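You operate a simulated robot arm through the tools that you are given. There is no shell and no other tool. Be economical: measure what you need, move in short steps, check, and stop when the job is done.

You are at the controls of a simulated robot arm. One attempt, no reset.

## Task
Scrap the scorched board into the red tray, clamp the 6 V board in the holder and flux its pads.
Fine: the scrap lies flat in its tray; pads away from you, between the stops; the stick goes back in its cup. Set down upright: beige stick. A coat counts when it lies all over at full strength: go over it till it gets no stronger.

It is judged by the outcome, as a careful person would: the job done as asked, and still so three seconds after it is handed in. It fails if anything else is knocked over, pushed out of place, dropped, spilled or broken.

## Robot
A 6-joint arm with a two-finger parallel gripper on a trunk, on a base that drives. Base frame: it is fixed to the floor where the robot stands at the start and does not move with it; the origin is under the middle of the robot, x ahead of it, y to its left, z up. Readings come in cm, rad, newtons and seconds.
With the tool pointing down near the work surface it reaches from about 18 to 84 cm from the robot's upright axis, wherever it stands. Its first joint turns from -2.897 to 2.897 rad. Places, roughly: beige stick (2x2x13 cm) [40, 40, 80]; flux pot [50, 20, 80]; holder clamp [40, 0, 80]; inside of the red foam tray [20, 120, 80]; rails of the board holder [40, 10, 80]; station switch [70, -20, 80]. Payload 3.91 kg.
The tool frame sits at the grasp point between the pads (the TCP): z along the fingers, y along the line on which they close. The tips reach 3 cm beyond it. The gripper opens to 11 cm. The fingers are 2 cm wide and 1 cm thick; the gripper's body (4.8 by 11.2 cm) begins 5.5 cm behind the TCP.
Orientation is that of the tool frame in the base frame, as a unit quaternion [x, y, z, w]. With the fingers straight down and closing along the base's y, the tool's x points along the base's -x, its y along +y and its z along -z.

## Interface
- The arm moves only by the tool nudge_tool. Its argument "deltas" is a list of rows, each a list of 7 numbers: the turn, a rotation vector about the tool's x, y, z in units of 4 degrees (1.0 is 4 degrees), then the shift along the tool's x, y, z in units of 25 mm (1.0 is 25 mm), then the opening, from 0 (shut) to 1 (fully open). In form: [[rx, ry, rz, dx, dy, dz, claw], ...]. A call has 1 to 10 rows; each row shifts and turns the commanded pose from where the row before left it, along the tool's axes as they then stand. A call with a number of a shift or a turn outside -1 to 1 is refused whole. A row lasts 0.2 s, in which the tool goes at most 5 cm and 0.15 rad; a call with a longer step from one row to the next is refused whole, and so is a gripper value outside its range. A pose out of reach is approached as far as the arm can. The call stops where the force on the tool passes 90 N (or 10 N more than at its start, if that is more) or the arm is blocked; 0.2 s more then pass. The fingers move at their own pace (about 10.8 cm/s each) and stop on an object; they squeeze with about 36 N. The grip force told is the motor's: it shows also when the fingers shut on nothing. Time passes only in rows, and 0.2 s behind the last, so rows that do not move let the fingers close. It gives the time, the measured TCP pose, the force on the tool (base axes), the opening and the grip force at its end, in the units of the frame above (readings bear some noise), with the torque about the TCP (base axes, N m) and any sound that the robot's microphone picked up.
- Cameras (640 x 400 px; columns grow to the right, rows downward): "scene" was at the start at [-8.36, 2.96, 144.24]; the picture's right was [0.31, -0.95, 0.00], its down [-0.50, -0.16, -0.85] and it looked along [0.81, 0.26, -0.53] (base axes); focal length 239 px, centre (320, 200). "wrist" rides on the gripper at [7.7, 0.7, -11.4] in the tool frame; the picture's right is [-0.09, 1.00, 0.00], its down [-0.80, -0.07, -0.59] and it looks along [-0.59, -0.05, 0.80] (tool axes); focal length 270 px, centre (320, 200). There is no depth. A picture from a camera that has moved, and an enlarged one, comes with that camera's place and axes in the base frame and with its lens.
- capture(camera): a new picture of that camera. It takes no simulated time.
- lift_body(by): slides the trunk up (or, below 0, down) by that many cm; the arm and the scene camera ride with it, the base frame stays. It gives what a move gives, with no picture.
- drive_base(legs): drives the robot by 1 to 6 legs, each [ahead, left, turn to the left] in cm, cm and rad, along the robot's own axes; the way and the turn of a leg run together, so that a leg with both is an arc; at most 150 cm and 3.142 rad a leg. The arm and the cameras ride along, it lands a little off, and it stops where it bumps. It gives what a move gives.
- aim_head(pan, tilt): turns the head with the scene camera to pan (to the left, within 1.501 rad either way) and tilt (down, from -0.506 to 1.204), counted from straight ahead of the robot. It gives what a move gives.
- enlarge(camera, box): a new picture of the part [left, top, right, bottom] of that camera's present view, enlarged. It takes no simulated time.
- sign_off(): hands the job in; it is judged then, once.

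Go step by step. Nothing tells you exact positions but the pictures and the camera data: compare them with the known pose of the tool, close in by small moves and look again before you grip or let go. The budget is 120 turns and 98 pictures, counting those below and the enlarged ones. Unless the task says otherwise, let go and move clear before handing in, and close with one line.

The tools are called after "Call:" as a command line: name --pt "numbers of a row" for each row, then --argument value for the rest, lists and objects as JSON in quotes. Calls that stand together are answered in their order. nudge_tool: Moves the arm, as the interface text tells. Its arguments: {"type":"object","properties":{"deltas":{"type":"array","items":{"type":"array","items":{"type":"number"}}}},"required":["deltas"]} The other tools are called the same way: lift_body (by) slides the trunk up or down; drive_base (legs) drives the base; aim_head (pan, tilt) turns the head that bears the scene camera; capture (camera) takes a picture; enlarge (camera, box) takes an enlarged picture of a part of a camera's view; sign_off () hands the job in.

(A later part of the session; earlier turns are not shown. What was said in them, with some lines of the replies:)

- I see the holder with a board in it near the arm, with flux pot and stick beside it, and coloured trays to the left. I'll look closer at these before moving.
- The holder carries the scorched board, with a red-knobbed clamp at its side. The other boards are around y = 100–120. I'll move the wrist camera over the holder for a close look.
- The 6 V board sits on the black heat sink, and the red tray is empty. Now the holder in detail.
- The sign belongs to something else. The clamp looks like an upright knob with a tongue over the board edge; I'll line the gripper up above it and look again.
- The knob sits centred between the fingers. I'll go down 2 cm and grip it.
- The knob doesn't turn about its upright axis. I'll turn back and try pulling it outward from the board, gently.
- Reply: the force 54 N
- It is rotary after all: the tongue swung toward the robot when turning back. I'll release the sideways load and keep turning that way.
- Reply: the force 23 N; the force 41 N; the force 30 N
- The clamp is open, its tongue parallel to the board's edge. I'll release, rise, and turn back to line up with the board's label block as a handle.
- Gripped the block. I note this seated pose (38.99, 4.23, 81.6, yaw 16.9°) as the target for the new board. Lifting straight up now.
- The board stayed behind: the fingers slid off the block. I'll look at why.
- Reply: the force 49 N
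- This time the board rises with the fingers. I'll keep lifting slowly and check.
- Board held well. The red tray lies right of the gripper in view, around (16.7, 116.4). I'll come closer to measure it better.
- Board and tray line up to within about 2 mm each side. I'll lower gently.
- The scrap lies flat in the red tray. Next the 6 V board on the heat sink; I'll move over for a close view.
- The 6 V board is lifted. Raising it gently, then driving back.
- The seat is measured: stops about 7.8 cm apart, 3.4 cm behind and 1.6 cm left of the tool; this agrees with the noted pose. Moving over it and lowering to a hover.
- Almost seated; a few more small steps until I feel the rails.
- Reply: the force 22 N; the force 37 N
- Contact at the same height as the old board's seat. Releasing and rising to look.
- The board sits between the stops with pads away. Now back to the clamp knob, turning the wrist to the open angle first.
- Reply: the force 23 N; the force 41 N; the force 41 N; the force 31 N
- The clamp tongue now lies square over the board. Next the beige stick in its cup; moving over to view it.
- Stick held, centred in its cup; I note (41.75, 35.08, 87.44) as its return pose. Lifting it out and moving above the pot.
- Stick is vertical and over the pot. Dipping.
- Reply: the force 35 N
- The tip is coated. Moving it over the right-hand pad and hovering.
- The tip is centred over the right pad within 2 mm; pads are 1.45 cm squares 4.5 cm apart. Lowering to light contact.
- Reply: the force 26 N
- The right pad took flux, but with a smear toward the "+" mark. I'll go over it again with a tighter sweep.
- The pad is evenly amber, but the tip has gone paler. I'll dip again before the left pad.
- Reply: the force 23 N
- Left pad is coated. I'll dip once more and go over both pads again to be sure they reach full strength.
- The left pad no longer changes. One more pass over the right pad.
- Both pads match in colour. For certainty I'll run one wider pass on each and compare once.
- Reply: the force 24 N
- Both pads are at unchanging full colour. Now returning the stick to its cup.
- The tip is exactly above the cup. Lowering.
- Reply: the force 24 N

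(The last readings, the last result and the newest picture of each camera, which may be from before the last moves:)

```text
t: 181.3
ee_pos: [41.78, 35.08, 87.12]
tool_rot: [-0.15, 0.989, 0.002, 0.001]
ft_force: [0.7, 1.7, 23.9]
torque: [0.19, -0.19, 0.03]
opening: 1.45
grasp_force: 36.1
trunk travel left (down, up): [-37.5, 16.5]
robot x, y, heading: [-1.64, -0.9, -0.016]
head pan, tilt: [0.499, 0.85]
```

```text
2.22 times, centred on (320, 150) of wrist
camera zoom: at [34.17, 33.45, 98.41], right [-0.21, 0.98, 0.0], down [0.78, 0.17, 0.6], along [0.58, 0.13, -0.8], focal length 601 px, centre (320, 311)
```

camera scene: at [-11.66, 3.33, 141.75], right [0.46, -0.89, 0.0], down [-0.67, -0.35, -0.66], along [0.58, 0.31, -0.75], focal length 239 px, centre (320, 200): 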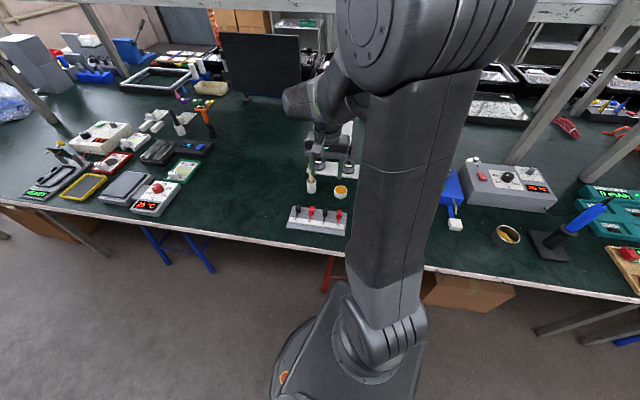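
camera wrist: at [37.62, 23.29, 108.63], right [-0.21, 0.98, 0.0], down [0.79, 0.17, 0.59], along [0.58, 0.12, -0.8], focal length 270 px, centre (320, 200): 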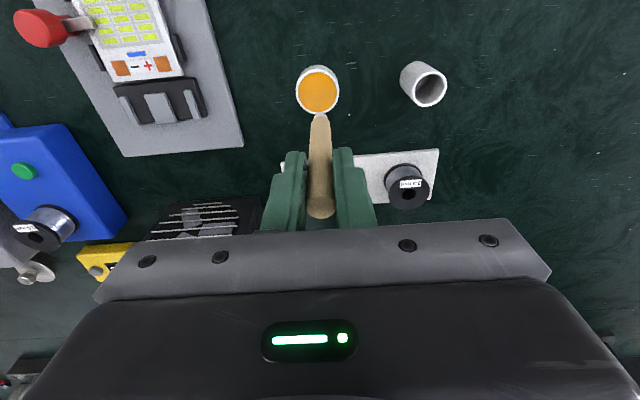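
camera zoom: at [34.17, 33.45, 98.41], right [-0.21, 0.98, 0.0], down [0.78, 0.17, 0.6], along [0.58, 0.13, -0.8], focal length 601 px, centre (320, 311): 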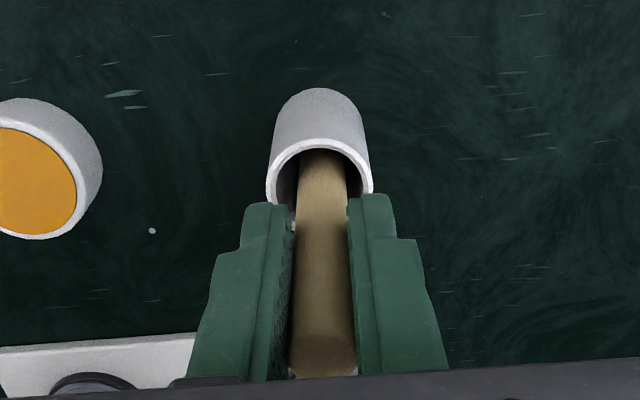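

The stick stands on the cup's floor. I'll ease the load, release and rise straight up.

Call:
nudge_tool --pt "0 0 0 0 0 -0.07 0" --pt "0 0 0 0 0 0 0.2" --pt "0 0 0 0 0 0 0.4" --pt "0 0 0 0 0 0 0.5" --pt "0 0 0 0 0 -0.5 0.5" --pt "0 0 0 0 0 -1 0.5" --pt "0 0 0 0 0 -1 0.5" --pt "0 0 0 0 0 -1 0.5" --pt "0 0 0 0 0 -1 0.5" --pt "0 0 0 0.6 0 -0.6 0.5"

Call:
nudge_tool --pt "0 0 0 0.8 -0.3 -0.5 0.5" --pt "0 0 0 0.8 -0.8 -0.5 0.5" --pt "0 0 0 0.8 -0.8 -0.5 0.5" --pt "0 0 0 0.8 -0.8 0 0.5"

Call:
capture --camera "wrist"

Call:
enlarge --camera "scene" --box '[290, 130, 386, 220]'

Call:
enlarge --camera "scene" --box '[20, 100, 220, 220]'

```text
t: 183.5
ee_pos: [40.31, 34.63, 99.92]
tool_rot: [-0.149, 0.989, 0.0, 0.0]
ft_force: [0.1, -0.5, -0.1]
torque: [0.0, -0.02, 0.01]
opening: 5.48
grasp_force: 0.0
trunk travel left (down, up): [-37.5, 16.5]
robot x, y, heading: [-1.56, -1.25, -0.017]
head pan, tilt: [0.499, 0.85]
```

```text
t: 184.5
ee_pos: [34.66, 25.7, 103.57]
tool_rot: [-0.148, 0.989, 0.001, 0.0]
ft_force: [0.4, -0.4, -0.6]
torque: [0.02, -0.01, 0.01]
opening: 5.48
grasp_force: 0.1
trunk travel left (down, up): [-37.5, 16.5]
robot x, y, heading: [-1.29, -0.58, -0.016]
head pan, tilt: [0.499, 0.85]
```

```text
16 pictures are left
camera wrist: at [27.07, 24.19, 114.95], right [-0.21, 0.98, 0.0], down [0.79, 0.17, 0.6], along [0.58, 0.12, -0.8], focal length 270 px, centre (320, 200)
```

wrist: 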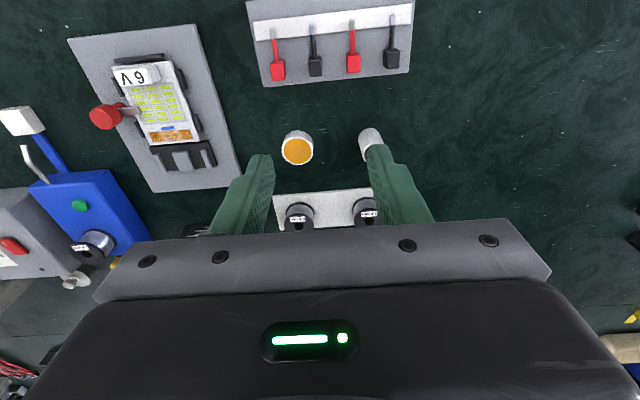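

```text
4.44 times, centred on (338, 175) of scene
camera zoom: at [-11.69, 3.3, 141.75], right [0.46, -0.89, 0.0], down [-0.67, -0.35, -0.66], along [0.58, 0.31, -0.75], focal length 1064 px, centre (240, 311)
```

zoom: 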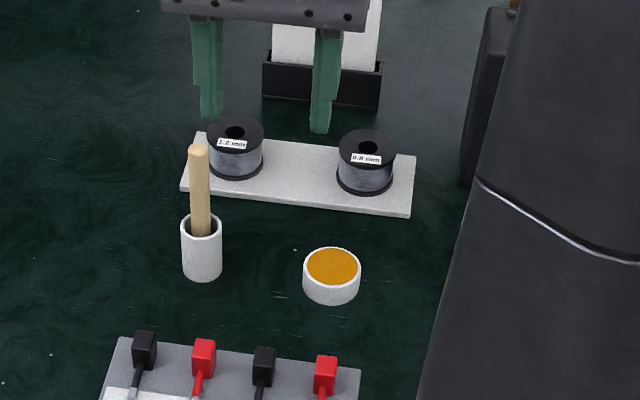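

```text
3.20 times, centred on (120, 160) of scene
camera zoom: at [-11.69, 3.3, 141.75], right [0.46, -0.89, 0.0], down [-0.67, -0.35, -0.66], along [0.58, 0.31, -0.75], focal length 766 px, centre (960, 328)
```

zoom: 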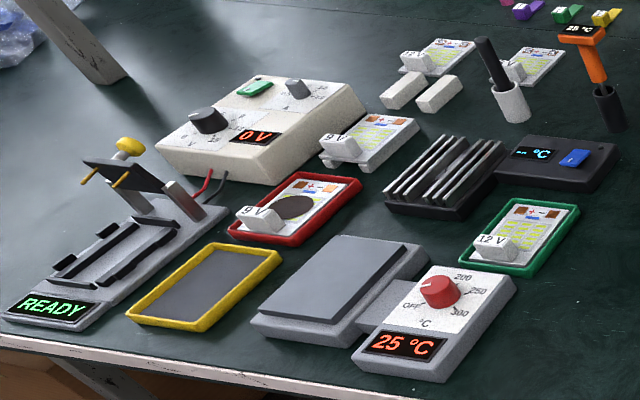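

The scrap lies flat in the red tray, the 6 V board is clamped with its pads away and coated, and the stick is upright in its cup. The arm is clear, so I'm handing in.

Call:
sign_off

```text
The job is handed in.
```

The job is done and handed in: the scorched 9 V board lies flat in the red tray. The 6 V board is clamped between the stops with its pads away and both pads fluxed until they got no stronger. The stick is upright in its cup, and a thin smear of flux also got onto the "− +" marking between the pads.
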